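You operate a simulated robot arm through the tools that you are given. There is no shell and no other tool.

Carry out the task below with a simulated two-armed robot. There is one attempt and no reset: what you move stays moved.

## Task
Take the red bracket shim and leave it on top of the spare stall plate. Then take the orange level and leave it on the wash table shelf. Then put the blue tape in the green kit tray. Keep to this order.

It is judged by the outcome, as a careful person would: the job done as asked, and still so three seconds after it is handed in. It fails if anything else is knocked over, pushed out of place, dropped, spilled or broken.

## Robot
Two 7-joint arms with two-finger parallel grippers on one trunk, on a base that moves. Base frame: it is fixed to the floor where the robot stands at the start and does not move with it; the origin is under the middle of the robot, x ahead of it, y to its left, z up; the surface under the hand at the start is at about z = 0.8. Units: m, rad, N and s.
The left shoulder is at the start at [0.02, 0.113, 1.172], the right one opposite. With the tool pointing down near the work surface each hand reaches from about 0.22 to 0.6 m from the robot's upright axis, wherever it stands, measured 20 degrees to its own side. Places, roughly: blue tape (5x5x12 cm) [-1.4, -1.5, 0.4]; green kit tray [0.25, -1.25, 1]; wash table shelf [-3.6, 1.1, 0.5]. Payload 1.57 kg a hand.
The tool frame of a hand sits at the grasp point between the pads (the TCP): z along the fingers, y along the line on which they close. The tips reach 0.03 m beyond it. The gripper opens to 0.08 m. The fingers are 0.017 m wide and 0.012 m thick; the gripper's body (0.04 by 0.082 m) begins 0.08 m behind the TCP.
Orientation is told as [roll, pitch, yaw] about the base's x, y, z axes, in that order, counted from this pose: with the fingers straight down and closing along the base's y, the tool's x points along the base's -x, its y along +y and its z along -z.

## Interface
- The arms move only by the tool nudge_tool. It takes "left_commands", "right_commands" or both (then of equal length, played together; a hand with none holds still); each is a list of rows, each a list of 6 numbers: the shift along the base's x, y, z in units of 40 mm (1.0 is 40 mm), then the turn, a rotation vector about the base's x, y, z in units of 4 degrees (1.0 is 4 degrees). In form: [[dx, dy, dz, ax, ay, az], ...]. A call has 1 to 20 rows; each row shifts and turns the commanded pose from where the row before left it. "left_hand" and "right_hand" are, for a hand that has rows, the gripper command, from -1 (fully open) to 1 (shut), values between in proportion, set as the call begins (left out, the last holds). A call with a number of a shift or a turn outside -1 to 1 is refused whole. Each row takes 0.2 s and may step no farther than 0.05 m and 0.15 rad from the row before; otherwise, or with a gripper value out of range, the whole call is refused. Where a pose cannot be reached the arm comes as near as it can. A force on the tool above 40 N (or 10 N above the force at the start of the call, whichever is more), or a blocked arm, ends the call early, and 0.2 s more pass. The fingers move at their own pace (about 0.045 m/s each) and stop on an object; they squeeze with about 33 N. The grip force told is the motor's: it shows also when the fingers shut on nothing. Time passes only in rows, and 0.2 s behind the last, so rows that do not move let the fingers close. The reply holds the time, the measured pose of the TCP, the force on the tool along the base axes, the opening and the grip force, in the units named above and with some noise, with the torque about the TCP (base axes, N m) and any sound that the robot's microphone picked up.
- Cameras (640 x 400 px; columns grow to the right, rows downward): "scene" is now at [0.0769, -0.0498, 1.2855]; the picture's right is [-0.60, -0.80, 0.00], its down [-0.54, 0.40, -0.74] and it looks along [0.60, -0.44, -0.67] (base axes); focal length 232 px, centre (320, 200). "left" rides on the left gripper at [0.072, 0.007, -0.122] in its tool frame; the picture's right is [-0.09, 1.00, 0.00], its down [-0.84, -0.08, -0.54] and it looks along [-0.54, -0.05, 0.84] (tool axes); focal length 238 px, centre (320, 200). "right" rides on the right gripper at [0.072, -0.007, -0.122] in its tool frame; the picture's right is [0.09, 1.00, 0.00], its down [-0.84, 0.08, -0.54] and it looks along [-0.54, 0.05, 0.84] (tool axes); focal length 238 px, centre (320, 200). There is no depth. A picture from a camera that has moved, and an enlarged one, comes with that camera's place and axes in the base frame and with its lens.
- grab_frame(camera): a new picture of that camera. No time passes.
- move_column(by): moves the trunk up (or, below 0, down) by that many m; the arms and the scene camera ride with it, the base frame stays. It gives what a move gives, with no picture.
- drive_base(legs): drives the robot by 1 to 6 legs, each [ahead, left, turn to the left] in m, m and rad, along the robot's own axes; the way and the turn of a leg run together, so that a leg with both is an arc; at most 1.5 m and 3.142 rad a leg. The arms and the cameras ride along, it lands a little off, and it stops where it bumps. It gives what a move gives.
- turn_head(pan, tilt): turns the head with the scene camera to pan (to the left, within 1.396 rad either way) and tilt (down, from -0.506 to 1.204), counted from straight ahead of the robot. It gives what a move gives.
- enlarge(camera, box): a new picture of the part [left, top, right, bottom] of that camera's present view, enlarged. No time passes.
- hand_in(): hands the job in; it is judged then, once.

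Nothing tells you exact positions but the pictures and the camera data. Unless the task says otherwise, let go and move clear before handing in.

The tools are called after ">>>" as a command line: name --argument value ..., lists and objects as JSON in quotes. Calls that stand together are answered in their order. nudge_tool: Moves the arms, as the interface text tells. Its arguments: {"type":"object","properties":{"left_commands":{"type":"array","items":{"type":"array","items":{"type":"number"}}},"left_hand":{"type":"number"},"right_commands":{"type":"array","items":{"type":"array","items":{"type":"number"}}},"right_hand":{"type":"number"}},"required":[]} The other tools are called the same way: move_column (by) moves the trunk up or down; drive_base (legs) drives the base; turn_head (pan, tilt) turns the head that bears the scene camera; grab_frame (camera) takes a picture; enlarge (camera, box) takes an enlarged picture of a part of a camera's view; hand_in () hands the job in.

At the start:

```text
t: 0.0
left_tcp_pos: [0.4591, -0.0599, 1.1244]
left_tcp_rot: [0.001, 0.001, -0.001]
left_ft_force: [-0.4, 0.3, -0.1]
left_moment: [0.03, -0.01, 0.0]
left_opening: 0.0803
left_gripper_force: 0.0
right_tcp_pos: [0.256, -0.3076, 1.0437]
right_tcp_rot: [0.001, 0.0, 0.0]
right_ft_force: [0.0, 0.3, -0.1]
right_moment: [-0.02, -0.02, -0.01]
right_opening: 0.0802
right_gripper_force: 0.0
trunk travel left (down, up): [-0.225, 0.345]
robot x, y, heading: [0.0011, 0.0035, 0.001]
head pan, tilt (commanded): [-0.639, 0.731]
```

scene: 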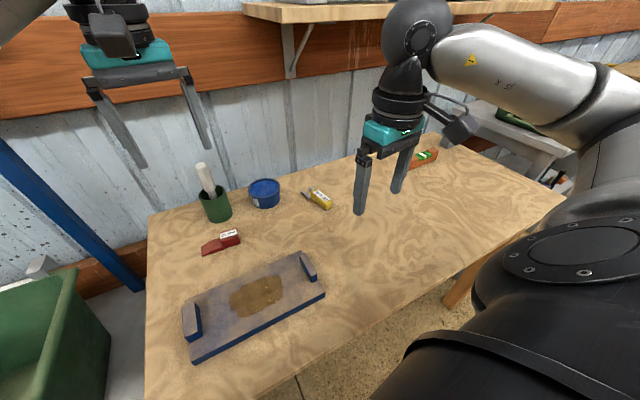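
right: 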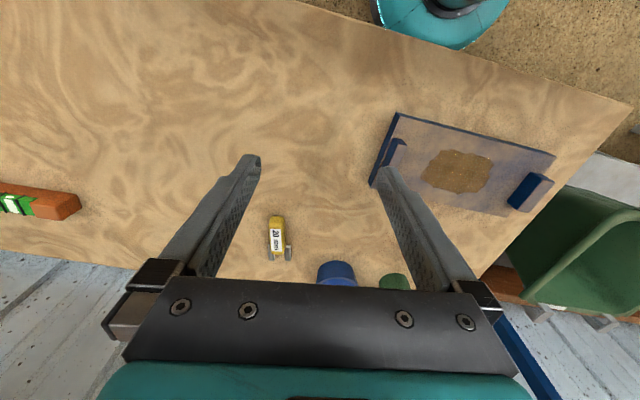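
left: 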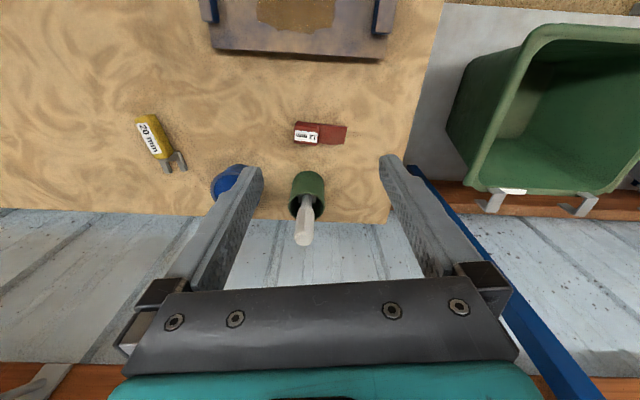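

I see a work table ahead with a red shim, a blue-edged plate (likely the spare stall plate), a yellow shim, a blue tin, a green pot, and an orange level further to the right. I'll take closer looks before moving.

>>> enlarge --camera "scene" --box '[140, 140, 360, 380]'

>>> enlarge --camera "left" --box '[120, 0, 460, 240]'

>>> enlarge --camera "right" --box '[0, 100, 320, 300]'

```text
1.67 times, centred on (250, 260) of scene
camera zoom: at [0.0769, -0.0498, 1.2855], right [-0.6, -0.8, 0.0], down [-0.54, 0.4, -0.74], along [0.6, -0.44, -0.67], focal length 386 px, centre (437, 100)
```

zoom: 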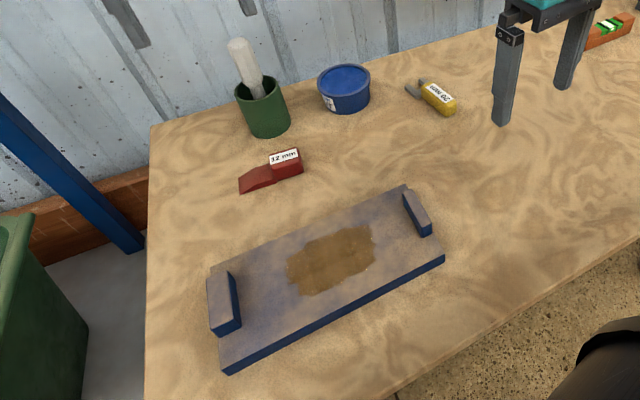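

```text
1.67 times, centred on (290, 120) of left
camera zoom: at [0.3866, -0.0528, 1.2476], right [0.09, 1.0, 0.0], down [0.84, -0.08, 0.54], along [0.54, -0.05, -0.84], focal length 397 px, centre (370, 333)
```

zoom: 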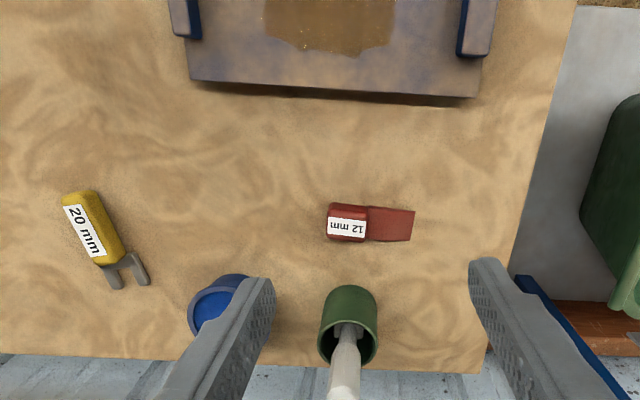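

```text
2.00 times, centred on (160, 200) of right
camera zoom: at [0.1844, -0.3143, 1.1647], right [-0.09, 1.0, 0.0], down [0.84, 0.08, 0.54], along [0.54, 0.05, -0.84], focal length 477 px, centre (640, 200)
```

zoom: 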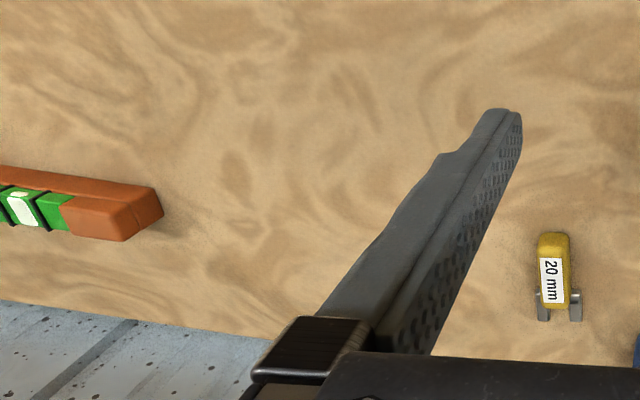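

The red shim (marked 12 mm) lies at about (0.52, -0.09), and a blue plate with raised ends is centred near (0.335, -0.075). Before acting I'll look around with the head to check for other candidates and for the route.

>>> turn_head --pan 0.0 --tilt 0.5

>>> grab_frame --camera "scene"

>>> turn_head --pan 1.39 --tilt 0.4

>>> grab_frame --camera "scene"

>>> turn_head --pan -1.39 --tilt 0.4

>>> grab_frame --camera "scene"

```text
t: 1.0
left_tcp_pos: [0.459, -0.0597, 1.1247]
left_tcp_rot: [0.0, -0.002, 0.0]
left_ft_force: [-0.2, -0.1, -1.0]
left_moment: [0.02, 0.0, 0.02]
left_opening: 0.0798
left_gripper_force: 0.0
right_tcp_pos: [0.2574, -0.3078, 1.043]
right_tcp_rot: [-0.001, 0.0, -0.001]
right_ft_force: [-0.7, -0.8, 0.4]
right_moment: [-0.02, -0.02, -0.02]
right_opening: 0.0802
right_gripper_force: 0.1
trunk travel left (down, up): [-0.225, 0.345]
robot x, y, heading: [0.0019, -0.0028, 0.004]
head pan, tilt (commanded): [0.0, 0.499]
```

```text
taken
camera scene: at [0.1007, 0.0, 1.3058], right [0.0, -1.0, 0.0], down [-0.48, 0.0, -0.88], along [0.88, 0.0, -0.48], focal length 232 px, centre (320, 200)
```

scene: 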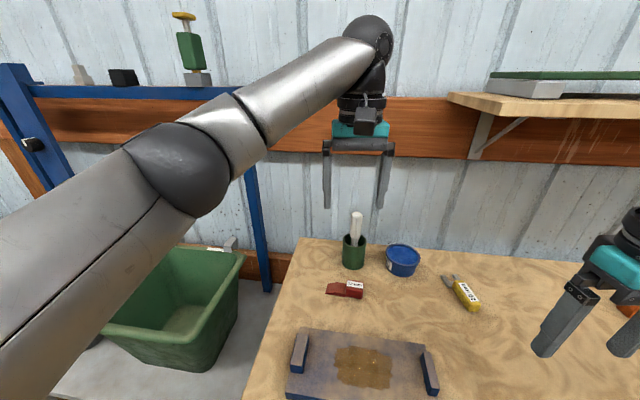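

```text
t: 2.6
left_tcp_pos: [0.4582, -0.0588, 1.125]
left_tcp_rot: [-0.001, 0.0, 0.0]
left_ft_force: [0.7, -0.1, 0.0]
left_moment: [0.01, 0.0, 0.01]
left_opening: 0.08
left_gripper_force: 0.1
right_tcp_pos: [0.2569, -0.3088, 1.044]
right_tcp_rot: [0.0, 0.0, 0.0]
right_ft_force: [0.0, -0.1, 0.3]
right_moment: [0.04, 0.03, 0.01]
right_opening: 0.0799
right_gripper_force: 0.0
trunk travel left (down, up): [-0.225, 0.345]
robot x, y, heading: [0.0005, -0.002, -0.001]
head pan, tilt (commanded): [1.389, 0.4]
```

```text
taken
camera scene: at [0.0265, 0.0912, 1.3149], right [0.98, -0.18, 0.0], down [-0.07, -0.38, -0.92], along [0.17, 0.91, -0.39], focal length 232 px, centre (320, 200)
```

scene: 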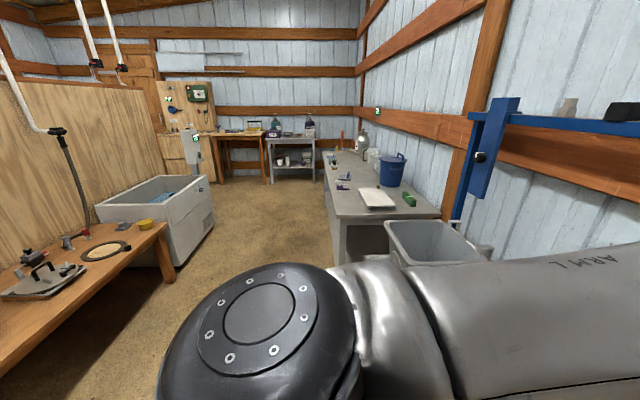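

```text
t: 5.0
left_tcp_pos: [0.4585, -0.0587, 1.1248]
left_tcp_rot: [0.002, 0.0, -0.001]
left_ft_force: [0.0, 0.5, 0.1]
left_moment: [0.0, -0.02, -0.02]
left_opening: 0.0801
left_gripper_force: 0.1
right_tcp_pos: [0.2568, -0.3072, 1.0432]
right_tcp_rot: [0.001, 0.001, -0.001]
right_ft_force: [0.8, 0.7, -0.1]
right_moment: [-0.01, -0.03, 0.0]
right_opening: 0.0801
right_gripper_force: 0.1
trunk travel left (down, up): [-0.225, 0.345]
robot x, y, heading: [0.001, 0.0006, 0.002]
head pan, tilt (commanded): [-1.389, 0.4]
```

```text
taken
camera scene: at [0.0265, -0.091, 1.3149], right [-0.98, -0.18, 0.0], down [-0.07, 0.38, -0.92], along [0.17, -0.91, -0.39], focal length 232 px, centre (320, 200)
```

scene: 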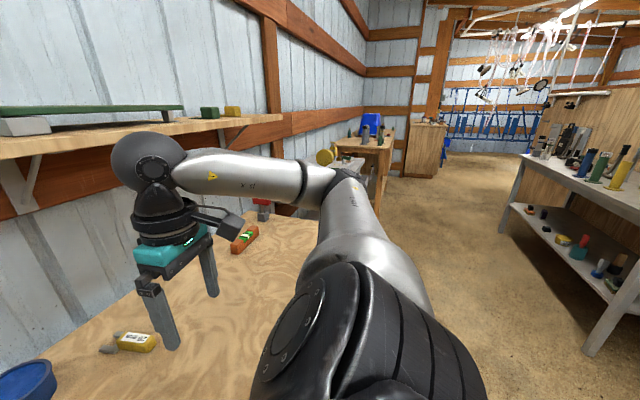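

There's a wall shelf to the right carrying a flat green board and a gray block, so I'll check it and the rest of the room before deciding which plate is the spare stall plate.

>>> enlarge --camera "scene" --box '[0, 80, 280, 260]'

>>> enlarge --camera "scene" --box '[230, 100, 450, 260]'

>>> enlarge --camera "scene" --box '[480, 80, 640, 340]'

>>> turn_head --pan -0.6 --tilt 0.2

>>> grab_frame --camera "scene"

>>> enlarge --camera "scene" --box '[250, 50, 640, 250]'

```text
2.22 times, centred on (140, 170) of scene
camera zoom: at [0.0265, -0.091, 1.3149], right [-0.98, -0.18, 0.0], down [-0.07, 0.38, -0.92], along [0.17, -0.91, -0.39], focal length 515 px, centre (720, 267)
```

zoom: 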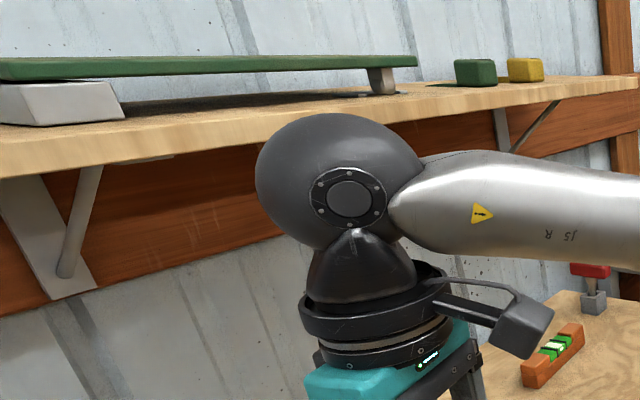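

```text
2.50 times, centred on (340, 180) of scene
camera zoom: at [0.0265, -0.091, 1.3149], right [-0.98, -0.18, 0.0], down [-0.07, 0.38, -0.92], along [0.17, -0.91, -0.39], focal length 580 px, centre (270, 250)
```

zoom: 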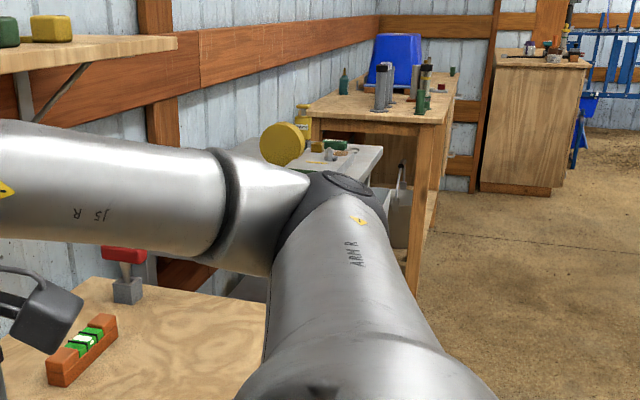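

```text
1.54 times, centred on (560, 210) of scene
camera zoom: at [0.0265, -0.091, 1.3149], right [-0.98, -0.18, 0.0], down [-0.07, 0.38, -0.92], along [0.17, -0.91, -0.39], focal length 357 px, centre (-49, 185)
```

zoom: 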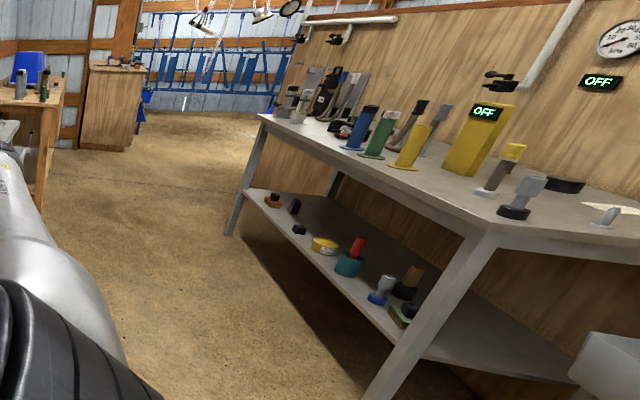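

```text
t: 6.1
left_tcp_pos: [0.4589, -0.0607, 1.125]
left_tcp_rot: [0.0, 0.001, 0.001]
left_ft_force: [-1.1, -0.6, 0.1]
left_moment: [0.0, -0.01, 0.04]
left_opening: 0.0801
left_gripper_force: 0.1
right_tcp_pos: [0.2559, -0.3075, 1.0423]
right_tcp_rot: [-0.001, 0.001, 0.001]
right_ft_force: [0.3, -0.5, 0.0]
right_moment: [0.01, 0.0, 0.02]
right_opening: 0.0798
right_gripper_force: 0.0
trunk travel left (down, up): [-0.225, 0.345]
robot x, y, heading: [0.0027, 0.0012, -0.0]
head pan, tilt (commanded): [-0.6, 0.201]
```

```text
taken
camera scene: at [0.0865, -0.0526, 1.3335], right [-0.57, -0.82, 0.0], down [-0.16, 0.11, -0.98], along [0.81, -0.55, -0.2], focal length 232 px, centre (320, 200)
```

scene: 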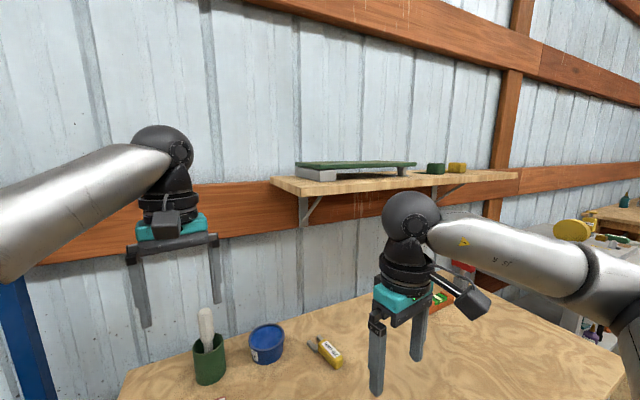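

```text
1.64 times, centred on (445, 150) of scene
camera zoom: at [0.0865, -0.0526, 1.3335], right [-0.57, -0.82, 0.0], down [-0.16, 0.11, -0.98], along [0.81, -0.55, -0.2], focal length 380 px, centre (115, 282)
```

zoom: 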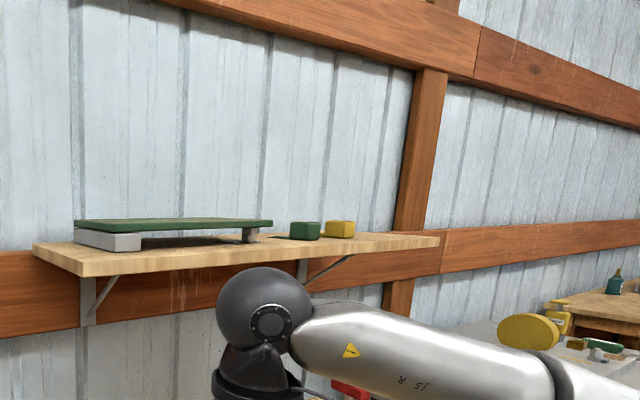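

There is a green board on supports on the wall shelf, besides the blue plate on the bench. I'll raise the trunk to see both from above and settle which is the stall plate.

>>> move_column --by 0.3

>>> turn_head --pan -0.75 --tilt 0.45

>>> grab_frame --camera "scene"

>>> enlarge --camera "scene" --box '[240, 80, 480, 240]'

>>> turn_head --pan -0.4 --tilt 0.95

>>> grab_frame --camera "scene"

>>> enlarge --camera "scene" --box '[200, 100, 440, 300]'

```text
t: 9.1
left_tcp_pos: [0.4592, -0.06, 1.4254]
left_tcp_rot: [0.001, 0.0, 0.001]
left_ft_force: [0.1, -0.3, 0.0]
left_moment: [-0.04, -0.01, 0.01]
left_opening: 0.0803
left_gripper_force: 0.0
right_tcp_pos: [0.2573, -0.3073, 1.3426]
right_tcp_rot: [0.0, -0.001, 0.001]
right_ft_force: [0.0, 0.6, -0.4]
right_moment: [-0.04, -0.01, 0.02]
right_opening: 0.08
right_gripper_force: 0.0
trunk travel left (down, up): [-0.525, 0.045]
robot x, y, heading: [-0.0004, 0.0003, 0.005]
head pan, tilt (commanded): [-0.6, 0.201]
```

```text
t: 9.9
left_tcp_pos: [0.4588, -0.0604, 1.4257]
left_tcp_rot: [0.001, -0.001, -0.002]
left_ft_force: [-0.8, 0.5, 0.5]
left_moment: [0.03, -0.04, 0.0]
left_opening: 0.08
left_gripper_force: 0.1
right_tcp_pos: [0.258, -0.3086, 1.3435]
right_tcp_rot: [0.001, 0.001, 0.002]
right_ft_force: [-0.3, 0.1, -0.2]
right_moment: [-0.01, -0.02, -0.01]
right_opening: 0.0798
right_gripper_force: 0.0
trunk travel left (down, up): [-0.525, 0.045]
robot x, y, heading: [0.0011, 0.0006, 0.001]
head pan, tilt (commanded): [-0.75, 0.45]
```

```text
taken
camera scene: at [0.0769, -0.0625, 1.6103], right [-0.68, -0.73, 0.0], down [-0.32, 0.3, -0.9], along [0.66, -0.61, -0.43], focal length 232 px, centre (320, 200)
```

scene: 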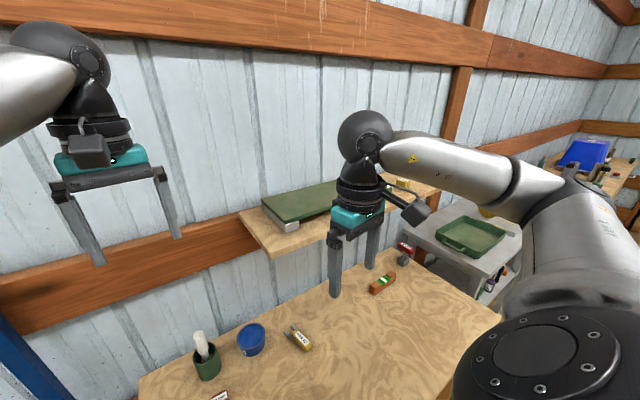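

```text
2.50 times, centred on (360, 160) of scene
camera zoom: at [0.0769, -0.0625, 1.6103], right [-0.68, -0.73, 0.0], down [-0.32, 0.3, -0.9], along [0.66, -0.61, -0.43], focal length 580 px, centre (220, 300)
```

zoom: 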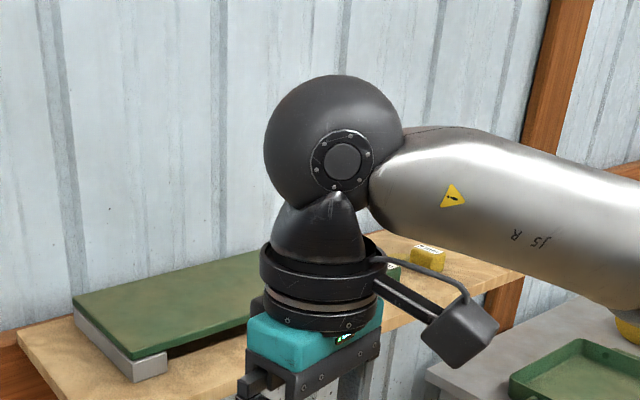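

```text
t: 10.8
left_tcp_pos: [0.4589, -0.0599, 1.4265]
left_tcp_rot: [-0.002, 0.0, 0.001]
left_ft_force: [-0.4, -0.3, -0.6]
left_moment: [-0.01, -0.01, -0.01]
left_opening: 0.0799
left_gripper_force: 0.0
right_tcp_pos: [0.2581, -0.3076, 1.3425]
right_tcp_rot: [-0.001, 0.0, 0.0]
right_ft_force: [0.0, 0.0, 0.2]
right_moment: [0.0, -0.03, 0.0]
right_opening: 0.08
right_gripper_force: 0.1
trunk travel left (down, up): [-0.525, 0.045]
robot x, y, heading: [0.0037, -0.0015, -0.0]
head pan, tilt (commanded): [-0.4, 0.949]
```

```text
taken
camera scene: at [0.0767, -0.0283, 1.5684], right [-0.39, -0.92, 0.0], down [-0.75, 0.32, -0.58], along [0.54, -0.23, -0.81], focal length 232 px, centre (320, 200)
```

scene: 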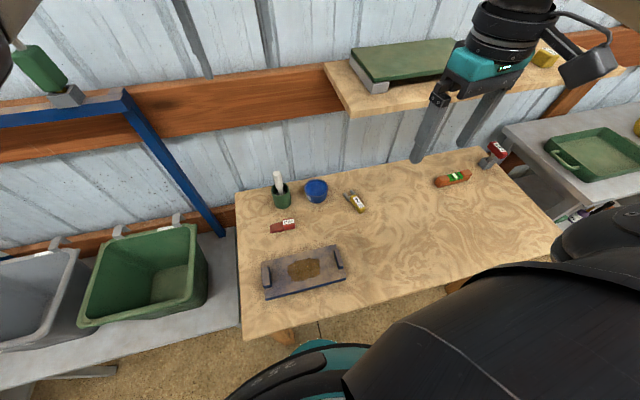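

```text
2.00 times, centred on (320, 200) of scene
camera zoom: at [0.0767, -0.0283, 1.5684], right [-0.39, -0.92, 0.0], down [-0.75, 0.32, -0.58], along [0.54, -0.23, -0.81], focal length 464 px, centre (320, 200)
```

zoom: 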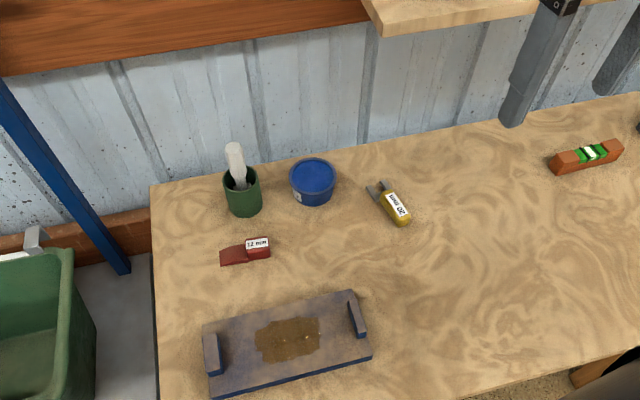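

Now I can see the green kit tray on the right-hand gray table and both plates from above. I'll zoom in more on each plate to tell which is the stall plate.

>>> enlarge --camera "scene" --box '[330, 25, 490, 125]'

>>> enlarge --camera "scene" --box '[245, 205, 365, 305]'

>>> enlarge --camera "scene" --box '[420, 100, 640, 240]'

>>> enlarge --camera "left" --box '[160, 0, 480, 200]'

>>> grab_frame --camera "left"

```text
4.00 times, centred on (410, 75) of scene
camera zoom: at [0.0767, -0.0283, 1.5684], right [-0.39, -0.92, 0.0], down [-0.75, 0.32, -0.58], along [0.54, -0.23, -0.81], focal length 927 px, centre (-40, 700)
```

zoom: 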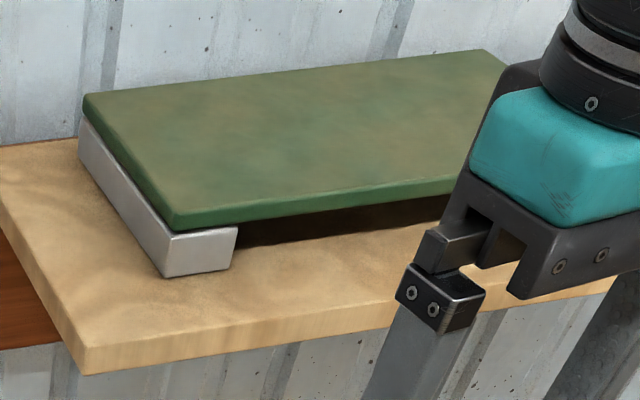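

```text
4.00 times, centred on (305, 255) of scene
camera zoom: at [0.0767, -0.0283, 1.5684], right [-0.39, -0.92, 0.0], down [-0.75, 0.32, -0.58], along [0.54, -0.23, -0.81], focal length 927 px, centre (380, -20)
```

zoom: 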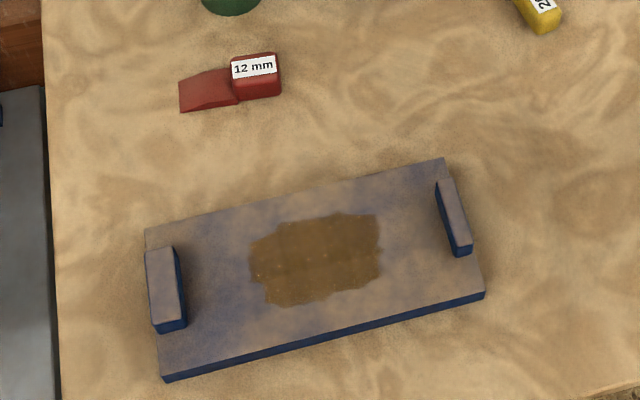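

```text
2.86 times, centred on (530, 170) of scene
camera zoom: at [0.0767, -0.0283, 1.5684], right [-0.39, -0.92, 0.0], down [-0.75, 0.32, -0.58], along [0.54, -0.23, -0.81], focal length 662 px, centre (-280, 286)
```

zoom: 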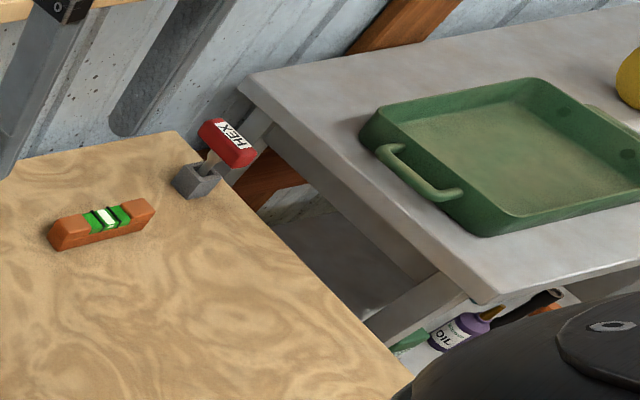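

```text
2.00 times, centred on (320, 100) of left
camera zoom: at [0.3865, -0.0528, 1.5476], right [0.09, 1.0, 0.0], down [0.84, -0.08, 0.54], along [0.54, -0.05, -0.84], focal length 477 px, centre (320, 400)
```

zoom: 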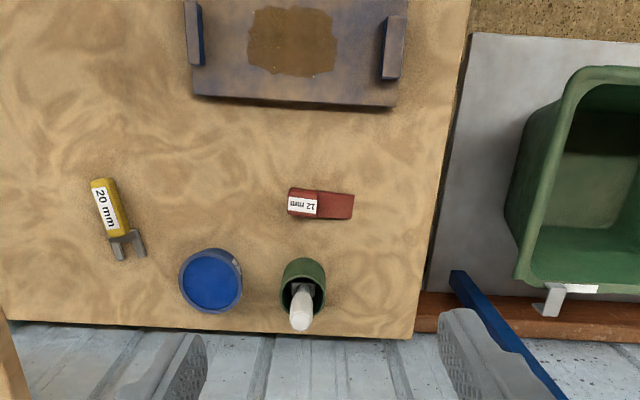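

```text
taken
camera left: at [0.3865, -0.0528, 1.5476], right [0.09, 1.0, 0.0], down [0.84, -0.08, 0.54], along [0.54, -0.05, -0.84], focal length 238 px, centre (320, 200)
```

left: 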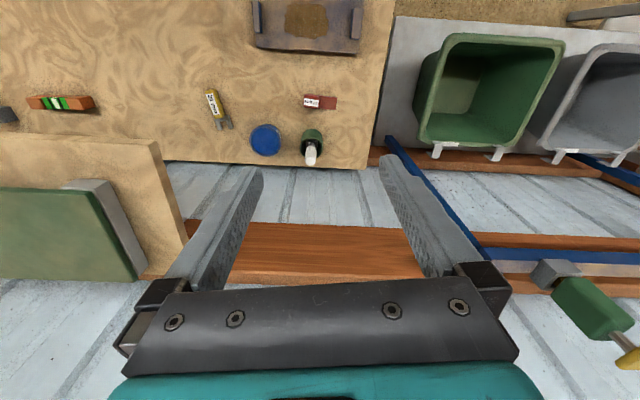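

The blue plate with the raised ends lies flat on the bench in the centre of every start view, so I take it to be the spare stall plate (the blue stall-frame paint matches). The shim's axis is about 12° off the y axis; I'll lower the trunk and turn the left hand so that it closes across the shim.

>>> move_column --by -0.3

>>> nudge_tool --left_commands '[[0.08, -0.03, -0.1, 0, 0, 1], [0.08, -0.03, -0.1, 0, 0, 1], [0.08, -0.03, -0.1, 0, 0, 1], [0.08, -0.03, -0.1, 0, 0, 1], [0.08, -0.03, -0.1, 0, 0, 1], [0.08, -0.03, -0.1, 0, 0, 1], [0.08, -0.03, -0.1, 0, 0, 1], [0.08, -0.03, -0.1, 0, 0, 1], [0.08, -0.03, -0.1, 0, 0, 1], [0.08, -0.03, -0.1, 0, 0, 1], [0.08, -0.03, -0.1, 0, 0, 1], [0.08, -0.03, -0.1, 0, 0, 1], [0.08, -0.03, -0.1, 0, 0, 1], [0.08, -0.03, -0.1, 0, 0, 1], [0.08, -0.03, -0.1, 0, 0, 1], [0.08, -0.03, -0.1, 0, 0, 1], [0.08, -0.03, -0.1, 0, 0, 1], [0.08, -0.03, -0.1, 0, 0, 1], [0.08, -0.03, -0.1, 0, 0, 1], [0.0, 0.0, 0, 0, 0, 0.5]]' --left_hand -1

>>> grab_frame --camera "left"

```text
t: 13.8
left_tcp_pos: [0.4586, -0.0587, 1.1251]
left_tcp_rot: [0.0, -0.001, -0.003]
left_ft_force: [-0.1, -0.2, 0.1]
left_moment: [-0.01, -0.01, -0.02]
left_opening: 0.08
left_gripper_force: 0.1
right_tcp_pos: [0.2567, -0.3067, 1.0433]
right_tcp_rot: [0.002, 0.0, -0.001]
right_ft_force: [-0.3, -0.2, -0.7]
right_moment: [-0.01, 0.01, 0.0]
right_opening: 0.08
right_gripper_force: 0.0
trunk travel left (down, up): [-0.225, 0.345]
robot x, y, heading: [0.0027, 0.0031, 0.001]
head pan, tilt (commanded): [-0.4, 0.949]
```

```text
t: 18.0
left_tcp_pos: [0.5139, -0.0792, 1.0478]
left_tcp_rot: [0.0, 0.001, 1.363]
left_ft_force: [-0.2, -0.2, 0.4]
left_moment: [0.0, -0.01, 0.01]
left_opening: 0.0801
left_gripper_force: 0.1
left hand out of reach, approached as far as the arm can: row 18, 19
right_tcp_pos: [0.2575, -0.3066, 1.0431]
right_tcp_rot: [0.002, 0.0, 0.001]
right_ft_force: [0.0, 0.3, 0.6]
right_moment: [-0.03, 0.02, 0.02]
right_opening: 0.0804
right_gripper_force: 0.1
trunk travel left (down, up): [-0.225, 0.345]
robot x, y, heading: [0.0017, 0.0015, -0.001]
head pan, tilt (commanded): [-0.4, 0.949]
```

```text
taken
camera left: at [0.4912, -0.1476, 1.1704], right [-0.96, 0.3, 0.0], down [0.25, 0.8, 0.54], along [0.16, 0.52, -0.84], focal length 238 px, centre (320, 200)
```

left: 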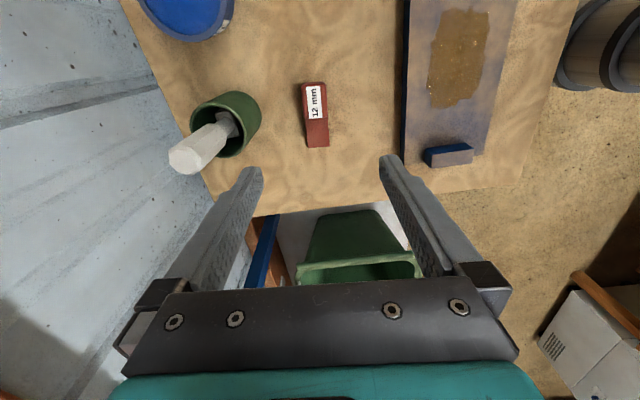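

The left hand is turned above the shim, with the reach flagged as marginal. I'll zoom to get the shim's exact position.

>>> enlarge --camera "left" --box '[240, 60, 400, 160]'

>>> grab_frame --camera "scene"

```text
4.00 times, centred on (320, 110) of left
camera zoom: at [0.4912, -0.1476, 1.1704], right [-0.96, 0.3, 0.0], down [0.25, 0.8, 0.54], along [0.16, 0.52, -0.84], focal length 953 px, centre (320, 560)
```

zoom: 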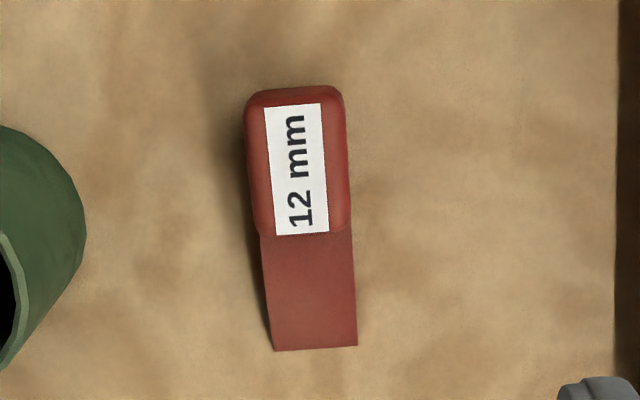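

```text
taken
camera scene: at [0.0767, -0.0282, 1.2683], right [-0.39, -0.92, 0.0], down [-0.75, 0.32, -0.58], along [0.54, -0.23, -0.81], focal length 232 px, centre (320, 200)
```

scene: 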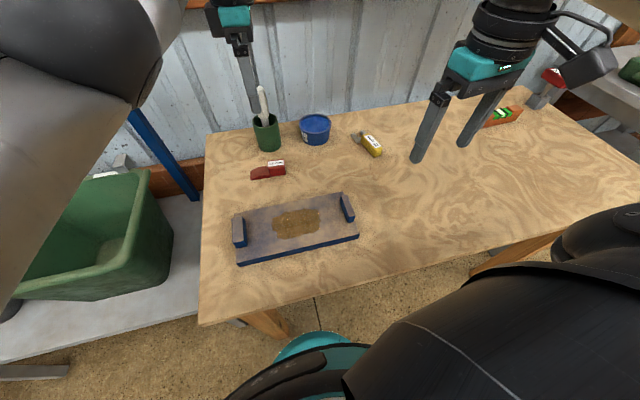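

The shim head is centred at about (0.517, -0.087), 3.4 cm wide, axis ~13° off y, well matched to the hand's yaw of 78°. I'll descend part way and check reach and alignment.

>>> nudge_tool --left_commands '[[0, -0.03, -0.9, 0, 0, 0], [0, -0.03, -0.9, 0, 0, 0], [0, -0.03, -0.9, 0, 0, 0], [0, 0, -0.9, 0, 0, 0]]' --left_hand -1

>>> grab_frame --camera "left"

```text
t: 19.0
left_tcp_pos: [0.513, -0.0831, 0.9025]
left_tcp_rot: [0.002, 0.0, 1.363]
left_ft_force: [-0.8, 0.5, 0.8]
left_moment: [-0.02, -0.03, 0.0]
left_opening: 0.08
left_gripper_force: 0.4
right_tcp_pos: [0.2565, -0.3088, 1.043]
right_tcp_rot: [-0.001, -0.002, -0.002]
right_ft_force: [-0.1, 0.5, 0.0]
right_moment: [-0.02, -0.02, 0.01]
right_opening: 0.0799
right_gripper_force: 0.0
trunk travel left (down, up): [-0.225, 0.345]
robot x, y, heading: [0.0002, -0.0024, -0.002]
head pan, tilt (commanded): [-0.4, 0.949]
```

```text
taken
camera left: at [0.4916, -0.1524, 1.0244], right [-0.95, 0.3, 0.0], down [0.25, 0.8, 0.54], along [0.16, 0.52, -0.84], focal length 238 px, centre (320, 200)
```

left: 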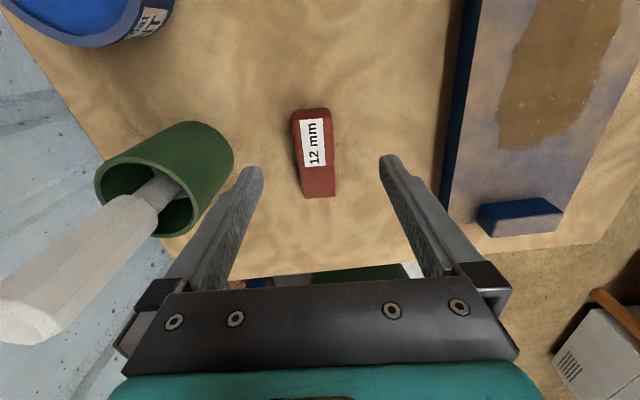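

The hand is 5 mm short of the shim's centre line in x; I'll correct that and descend to grasp height, stopping just above the table.

>>> nudge_tool --left_commands '[[0.11, -0.09, -0.4, 0, 0, 0], [0, 0, -0.5, 0, 0, 0], [0, 0, -0.4, 0, 0, 0], [0, 0, -0.3, 0, 0, 0], [0, 0, 0, 0, 0, 0]]' --left_hand -1

>>> grab_frame --camera "left"

>>> enlarge --camera "scene" --box '[200, 100, 360, 200]'

```text
t: 20.2
left_tcp_pos: [0.5088, -0.0794, 0.8569]
left_tcp_rot: [0.0, 0.0, 1.361]
left_ft_force: [-0.2, -0.3, 0.1]
left_moment: [0.0, 0.0, 0.03]
left_opening: 0.0801
left_gripper_force: 0.1
left hand out of reach, approached as far as the arm can: row 1, 3
right_tcp_pos: [0.2563, -0.3076, 1.0424]
right_tcp_rot: [-0.001, 0.0, 0.002]
right_ft_force: [-0.5, 0.2, -0.3]
right_moment: [0.02, 0.02, 0.01]
right_opening: 0.0798
right_gripper_force: 0.0
trunk travel left (down, up): [-0.225, 0.345]
robot x, y, heading: [-0.0021, -0.002, -0.005]
head pan, tilt (commanded): [-0.4, 0.949]
```

```text
taken
camera left: at [0.4866, -0.1487, 0.9791], right [-0.95, 0.3, 0.0], down [0.25, 0.8, 0.54], along [0.16, 0.52, -0.84], focal length 238 px, centre (320, 200)
```

left: 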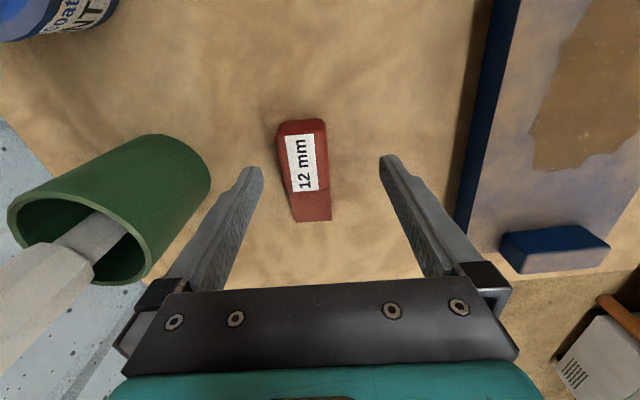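

```text
4.00 times, centred on (280, 150) of scene
camera zoom: at [0.0767, -0.0282, 1.2683], right [-0.39, -0.92, 0.0], down [-0.75, 0.32, -0.58], along [0.54, -0.23, -0.81], focal length 927 px, centre (480, 400)
```

zoom: 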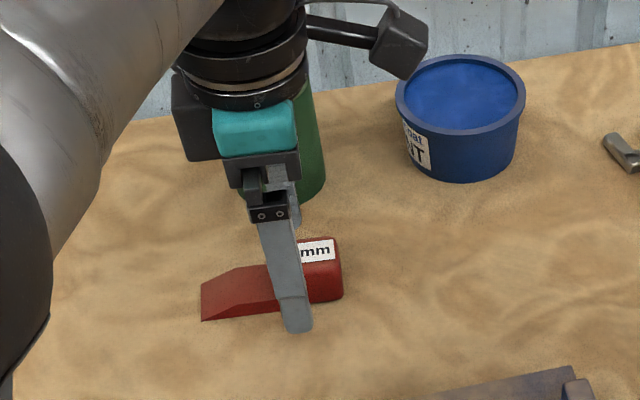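

The left arm is at its reach limit here. I'll lift, then strafe the base 0.15 m to the right so the left shoulder lines up better with the shim.

>>> nudge_tool --left_commands '[[-0.3, 0, 0.9, 0, 0, 0], [-0.3, 0.0, 0.9, 0, 0, 0], [-0.3, 0, 0.9, 0, 0, 0], [-0.3, 0, 0.9, 0, 0, 0], [0, 0, 0.9, 0, 0, 0]]' --left_hand -1

>>> drive_base --legs '[[0, -0.15, 0]]'

>>> grab_frame --camera "left"

>>> grab_frame --camera "scene"

```text
t: 21.4
left_tcp_pos: [0.4604, -0.0791, 1.0369]
left_tcp_rot: [0.003, 0.001, 1.36]
left_ft_force: [-0.5, -0.1, 0.0]
left_moment: [0.02, 0.01, -0.01]
left_opening: 0.0801
left_gripper_force: 0.0
right_tcp_pos: [0.2561, -0.3077, 1.0424]
right_tcp_rot: [0.0, 0.0, 0.0]
right_ft_force: [-1.0, -0.9, 0.3]
right_moment: [0.02, 0.05, 0.04]
right_opening: 0.0801
right_gripper_force: 0.0
trunk travel left (down, up): [-0.225, 0.345]
robot x, y, heading: [-0.0003, 0.0016, 0.001]
head pan, tilt (commanded): [-0.4, 0.949]
```

```text
t: 22.8
left_tcp_pos: [0.4614, -0.2314, 1.0373]
left_tcp_rot: [0.0, -0.001, 1.361]
left_ft_force: [-0.7, -1.1, 0.3]
left_moment: [0.03, 0.04, 0.0]
left_opening: 0.0801
left_gripper_force: 0.0
right_tcp_pos: [0.2573, -0.4602, 1.043]
right_tcp_rot: [-0.001, 0.001, -0.001]
right_ft_force: [-0.4, -0.3, 0.0]
right_moment: [0.01, 0.0, 0.01]
right_opening: 0.08
right_gripper_force: 0.1
trunk travel left (down, up): [-0.225, 0.345]
robot x, y, heading: [0.0037, -0.1536, 0.001]
head pan, tilt (commanded): [-0.4, 0.949]
```

```text
taken
camera left: at [0.4398, -0.3011, 1.1594], right [-0.95, 0.3, 0.0], down [0.25, 0.8, 0.54], along [0.16, 0.52, -0.84], focal length 238 px, centre (320, 200)
```

left: 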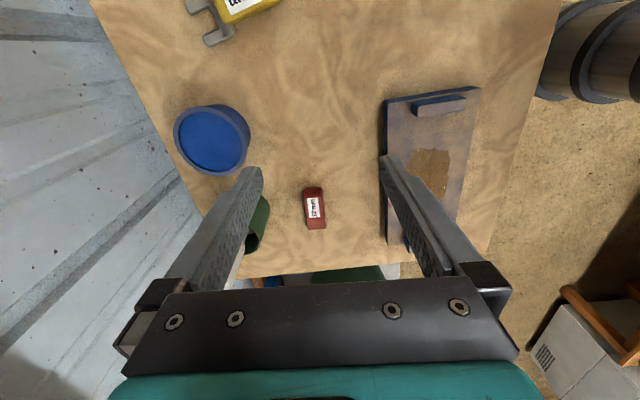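

```text
taken
camera scene: at [0.0767, -0.1807, 1.2683], right [-0.39, -0.92, 0.0], down [-0.75, 0.32, -0.58], along [0.54, -0.23, -0.81], focal length 232 px, centre (320, 200)
```

scene: 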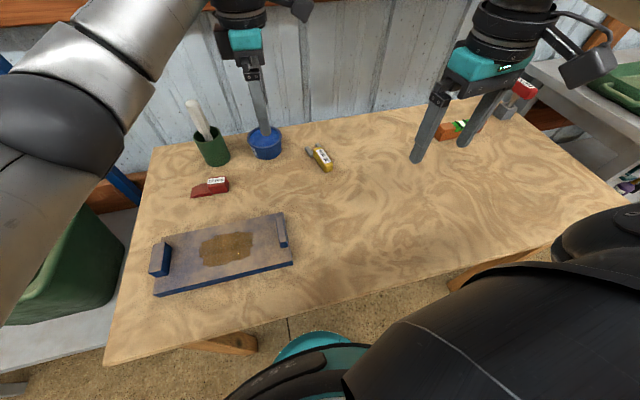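

Base now at y=-0.154. I'll bring the left hand back over the shim head at about 0.90 height.

>>> nudge_tool --left_commands '[[0.283, 0.722, -0.5, 0, 0, 0], [0.283, 0.722, -0.5, 0, 0, 0], [0.283, 0.722, -0.5, 0, 0, 0], [0.283, 0.722, -0.6, 0, 0, 0], [0.283, 0.722, -0.6, 0, 0, 0], [0, 0, -0.7, 0, 0, 0], [0, 0, 0, 0, 0, 0]]' --left_hand -1

>>> enlarge --camera "left" --box '[160, 60, 480, 260]'

```text
t: 24.4
left_tcp_pos: [0.5208, -0.0892, 0.8982]
left_tcp_rot: [0.002, 0.0, 1.361]
left_ft_force: [-0.3, 1.1, 0.1]
left_moment: [0.03, -0.02, -0.01]
left_opening: 0.0797
left_gripper_force: 0.0
right_tcp_pos: [0.2563, -0.4606, 1.0433]
right_tcp_rot: [0.0, 0.001, 0.001]
right_ft_force: [1.0, -0.1, 0.2]
right_moment: [0.01, 0.0, 0.03]
right_opening: 0.08
right_gripper_force: 0.1
trunk travel left (down, up): [-0.225, 0.345]
robot x, y, heading: [0.0009, -0.1515, -0.0]
head pan, tilt (commanded): [-0.4, 0.949]
```

```text
2.00 times, centred on (320, 160) of left
camera zoom: at [0.4989, -0.1586, 1.0204], right [-0.95, 0.3, 0.0], down [0.25, 0.8, 0.54], along [0.16, 0.52, -0.84], focal length 477 px, centre (320, 280)
```

zoom: 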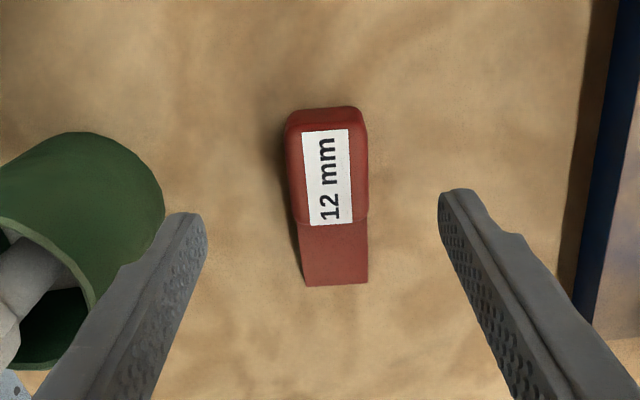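

The head is centred within 3 mm between the fingers. I'll narrow the opening slightly, correct, descend to about 0.834 and then look.

>>> nudge_tool --left_commands '[[-0.07, 0.04, -0.4, 0, 0, 0], [0, 0, -0.4, 0, 0, 0], [0, 0, -0.4, 0, 0, 0], [0, 0, -0.2, 0, 0, 0], [0, 0, -0.15, 0, 0, 0], [0, 0, 0, 0, 0, 0]]' --left_hand -0.5

>>> grab_frame --camera "left"

>>> enlarge --camera "scene" --box '[140, 100, 300, 200]'

```text
t: 25.8
left_tcp_pos: [0.516, -0.086, 0.8387]
left_tcp_rot: [-0.001, 0.0, 1.361]
left_ft_force: [-1.0, -0.4, 1.0]
left_moment: [0.02, -0.02, 0.0]
left_opening: 0.0601
left_gripper_force: 0.1
right_tcp_pos: [0.257, -0.4606, 1.0431]
right_tcp_rot: [0.001, -0.002, 0.0]
right_ft_force: [-0.8, 0.7, -0.1]
right_moment: [0.01, -0.01, -0.02]
right_opening: 0.0799
right_gripper_force: 0.1
trunk travel left (down, up): [-0.225, 0.345]
robot x, y, heading: [0.0027, -0.1531, -0.002]
head pan, tilt (commanded): [-0.4, 0.949]
```

```text
taken
camera left: at [0.494, -0.155, 0.9609], right [-0.95, 0.3, 0.0], down [0.25, 0.8, 0.54], along [0.16, 0.52, -0.84], focal length 238 px, centre (320, 200)
```

left: 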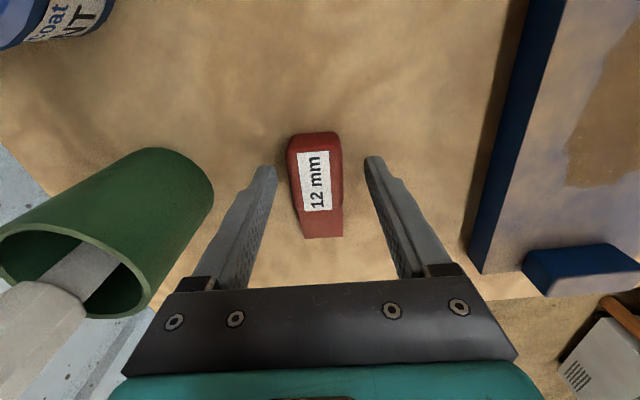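

```text
4.00 times, centred on (220, 150) of scene
camera zoom: at [0.0768, -0.1806, 1.2683], right [-0.39, -0.92, 0.0], down [-0.75, 0.32, -0.58], along [0.54, -0.23, -0.81], focal length 927 px, centre (720, 400)
```

zoom: 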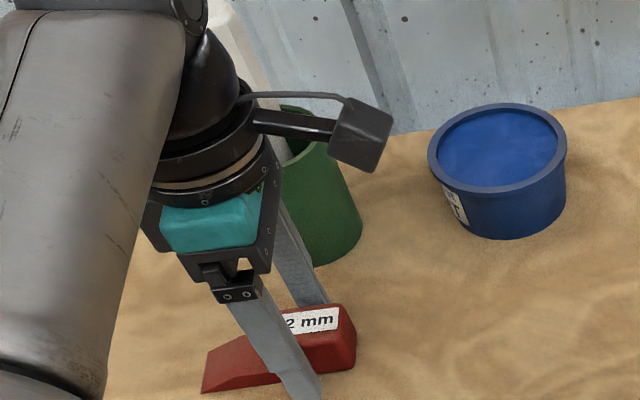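

Fingers straddle the shim head and are a few mm above the table. I'll go 4 mm lower and close.

>>> nudge_tool --left_commands '[[0.02, 0, -0.11, 0, 0, 0], [0, 0, 0, 0, 0, 0]]' --left_hand -0.5

>>> nudge_tool --left_commands '[[0, 0, 0, 0, 0, 0], [0, 0, 0, 0, 0, 0], [0, 0, 0, 0, 0, 0], [0, 0, 0, 0, 0, 0]]' --left_hand 1

>>> grab_frame --camera "left"

```text
t: 26.4
left_tcp_pos: [0.5175, -0.0861, 0.8336]
left_tcp_rot: [0.001, 0.0, 1.362]
left_ft_force: [-0.1, -0.1, 0.2]
left_moment: [0.02, 0.01, 0.0]
left_opening: 0.0599
left_gripper_force: 0.1
right_tcp_pos: [0.2576, -0.4602, 1.0423]
right_tcp_rot: [0.001, 0.0, -0.001]
right_ft_force: [-0.5, -1.3, -0.2]
right_moment: [-0.02, -0.02, 0.01]
right_opening: 0.08
right_gripper_force: 0.1
trunk travel left (down, up): [-0.225, 0.345]
robot x, y, heading: [0.0006, -0.1517, -0.006]
head pan, tilt (commanded): [-0.4, 0.949]
```

```text
t: 27.4
left_tcp_pos: [0.5164, -0.0864, 0.8339]
left_tcp_rot: [-0.001, -0.001, 1.36]
left_ft_force: [0.1, -0.8, 0.7]
left_moment: [-0.01, -0.02, -0.01]
left_opening: 0.0329
left_gripper_force: 33.5
right_tcp_pos: [0.2574, -0.4605, 1.0431]
right_tcp_rot: [0.0, 0.0, 0.0]
right_ft_force: [-0.7, 0.2, -0.3]
right_moment: [-0.02, 0.0, 0.03]
right_opening: 0.0797
right_gripper_force: 0.0
trunk travel left (down, up): [-0.225, 0.345]
robot x, y, heading: [-0.0005, -0.1506, -0.001]
head pan, tilt (commanded): [-0.4, 0.949]
```

```text
taken
camera left: at [0.495, -0.1547, 0.9569], right [-0.95, 0.3, 0.0], down [0.25, 0.8, 0.54], along [0.16, 0.52, -0.84], focal length 238 px, centre (320, 200)
```

left: 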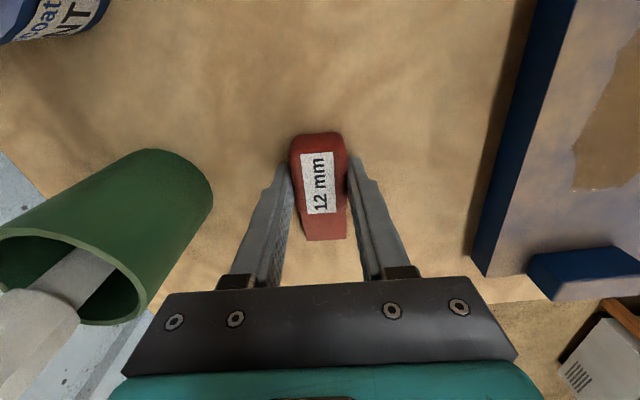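

The shim is gripped (opening 33 mm, 33 N). I'll lift it straight up and check it holds.

>>> nudge_tool --left_commands '[[0, 0, 0.5, 0, 0, 0], [0, 0, 0.9, 0, 0, 0], [0, 0, 0.9, 0, 0, 0], [0, 0, 0.5, 0, 0, 0]]' --left_hand 1

>>> nudge_tool --left_commands '[[-0.7, -0.1, 0, 0, 0, 0], [-0.7, -0.1, 0, 0, 0, 0], [-0.7, -0.1, 0, 0, 0, 0], [-0.7, -0.1, 0, 0, 0, 0], [-0.7, -0.1, 0, 0, 0, 0.4]]' --left_hand 1

>>> grab_frame --camera "left"

>>> grab_frame --camera "scene"

```text
t: 28.4
left_tcp_pos: [0.5163, -0.0842, 0.947]
left_tcp_rot: [0.002, -0.002, 1.359]
left_ft_force: [-0.2, -0.7, 0.1]
left_moment: [0.01, 0.02, -0.01]
left_opening: 0.0328
left_gripper_force: 33.5
right_tcp_pos: [0.2577, -0.4602, 1.043]
right_tcp_rot: [0.002, 0.0, 0.0]
right_ft_force: [0.3, 0.3, 0.7]
right_moment: [0.05, -0.04, 0.0]
right_opening: 0.0798
right_gripper_force: 0.0
trunk travel left (down, up): [-0.225, 0.345]
robot x, y, heading: [-0.0025, -0.1542, -0.001]
head pan, tilt (commanded): [-0.4, 0.949]
```

```text
t: 29.6
left_tcp_pos: [0.3733, -0.1048, 0.9456]
left_tcp_rot: [0.0, 0.0, 1.39]
left_ft_force: [0.0, 0.3, -0.4]
left_moment: [-0.01, -0.01, 0.01]
left_opening: 0.0329
left_gripper_force: 33.5
right_tcp_pos: [0.2565, -0.4599, 1.0419]
right_tcp_rot: [0.0, 0.0, 0.0]
right_ft_force: [0.7, 0.8, -0.4]
right_moment: [0.01, -0.01, 0.02]
right_opening: 0.0801
right_gripper_force: 0.0
trunk travel left (down, up): [-0.225, 0.345]
robot x, y, heading: [0.0033, -0.1501, 0.003]
head pan, tilt (commanded): [-0.4, 0.949]
```

```text
taken
camera left: at [0.3536, -0.175, 1.0682], right [-0.96, 0.27, 0.0], down [0.23, 0.81, 0.54], along [0.15, 0.52, -0.84], focal length 238 px, centre (320, 200)
```

left: 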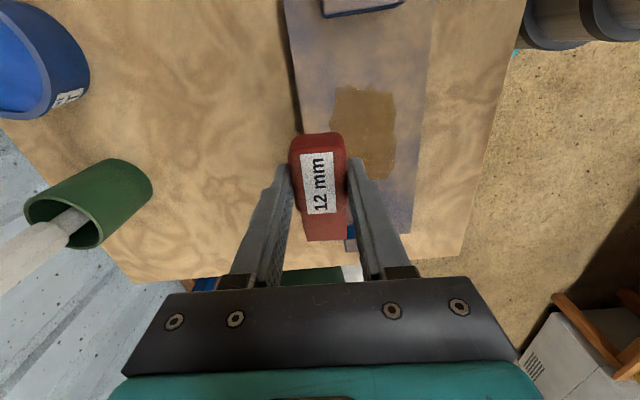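

```text
taken
camera scene: at [0.0767, -0.1806, 1.2683], right [-0.39, -0.92, 0.0], down [-0.75, 0.32, -0.58], along [0.54, -0.23, -0.81], focal length 232 px, centre (320, 200)
```

scene: 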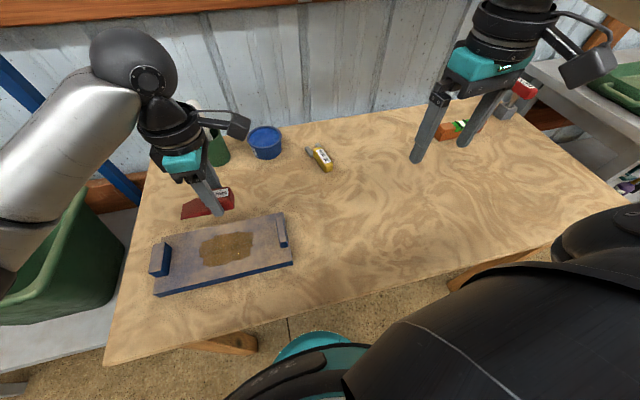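

The shim is held level above the plate's far strip. The plate top seems to be at about 0.82–0.83, so I'll descend in stages, reading the force.

>>> nudge_tool --left_commands '[[0, 0, -0.6, 0, 0, 0.2], [0, 0, -0.6, 0, 0, 0], [0, 0, -0.5, 0, 0, 0], [0, 0, -0.1, 0, 0, 0], [0, 0, 0, 0, 0, 0]]' --left_hand 1

>>> enlarge --camera "scene" --box '[130, 140, 320, 310]'

>>> grab_frame --camera "left"

```text
t: 30.8
left_tcp_pos: [0.3769, -0.1053, 0.8752]
left_tcp_rot: [0.0, 0.0, 1.402]
left_ft_force: [-0.2, 1.5, -0.7]
left_moment: [0.01, -0.01, 0.01]
left_opening: 0.033
left_gripper_force: 32.9
right_tcp_pos: [0.2572, -0.4594, 1.0437]
right_tcp_rot: [0.001, 0.0, -0.002]
right_ft_force: [0.1, 0.5, 0.3]
right_moment: [0.02, -0.01, 0.02]
right_opening: 0.0801
right_gripper_force: 0.1
trunk travel left (down, up): [-0.225, 0.345]
robot x, y, heading: [-0.0044, -0.1512, -0.007]
head pan, tilt (commanded): [-0.4, 0.949]
```

```text
2.35 times, centred on (225, 225) of scene
camera zoom: at [0.0768, -0.1806, 1.2683], right [-0.39, -0.92, 0.0], down [-0.75, 0.32, -0.58], along [0.54, -0.23, -0.81], focal length 545 px, centre (544, 141)
```

zoom: 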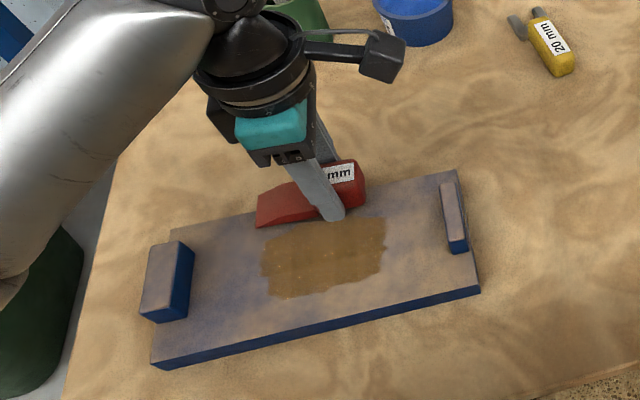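

```text
taken
camera left: at [0.357, -0.175, 0.9967], right [-0.97, 0.26, 0.0], down [0.22, 0.81, 0.54], along [0.14, 0.52, -0.84], focal length 238 px, centre (320, 200)
```

left: 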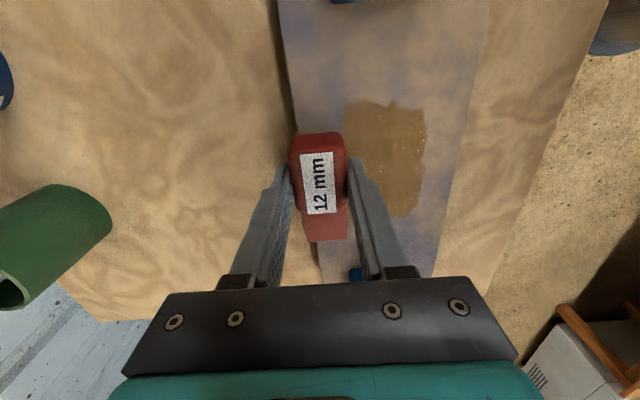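

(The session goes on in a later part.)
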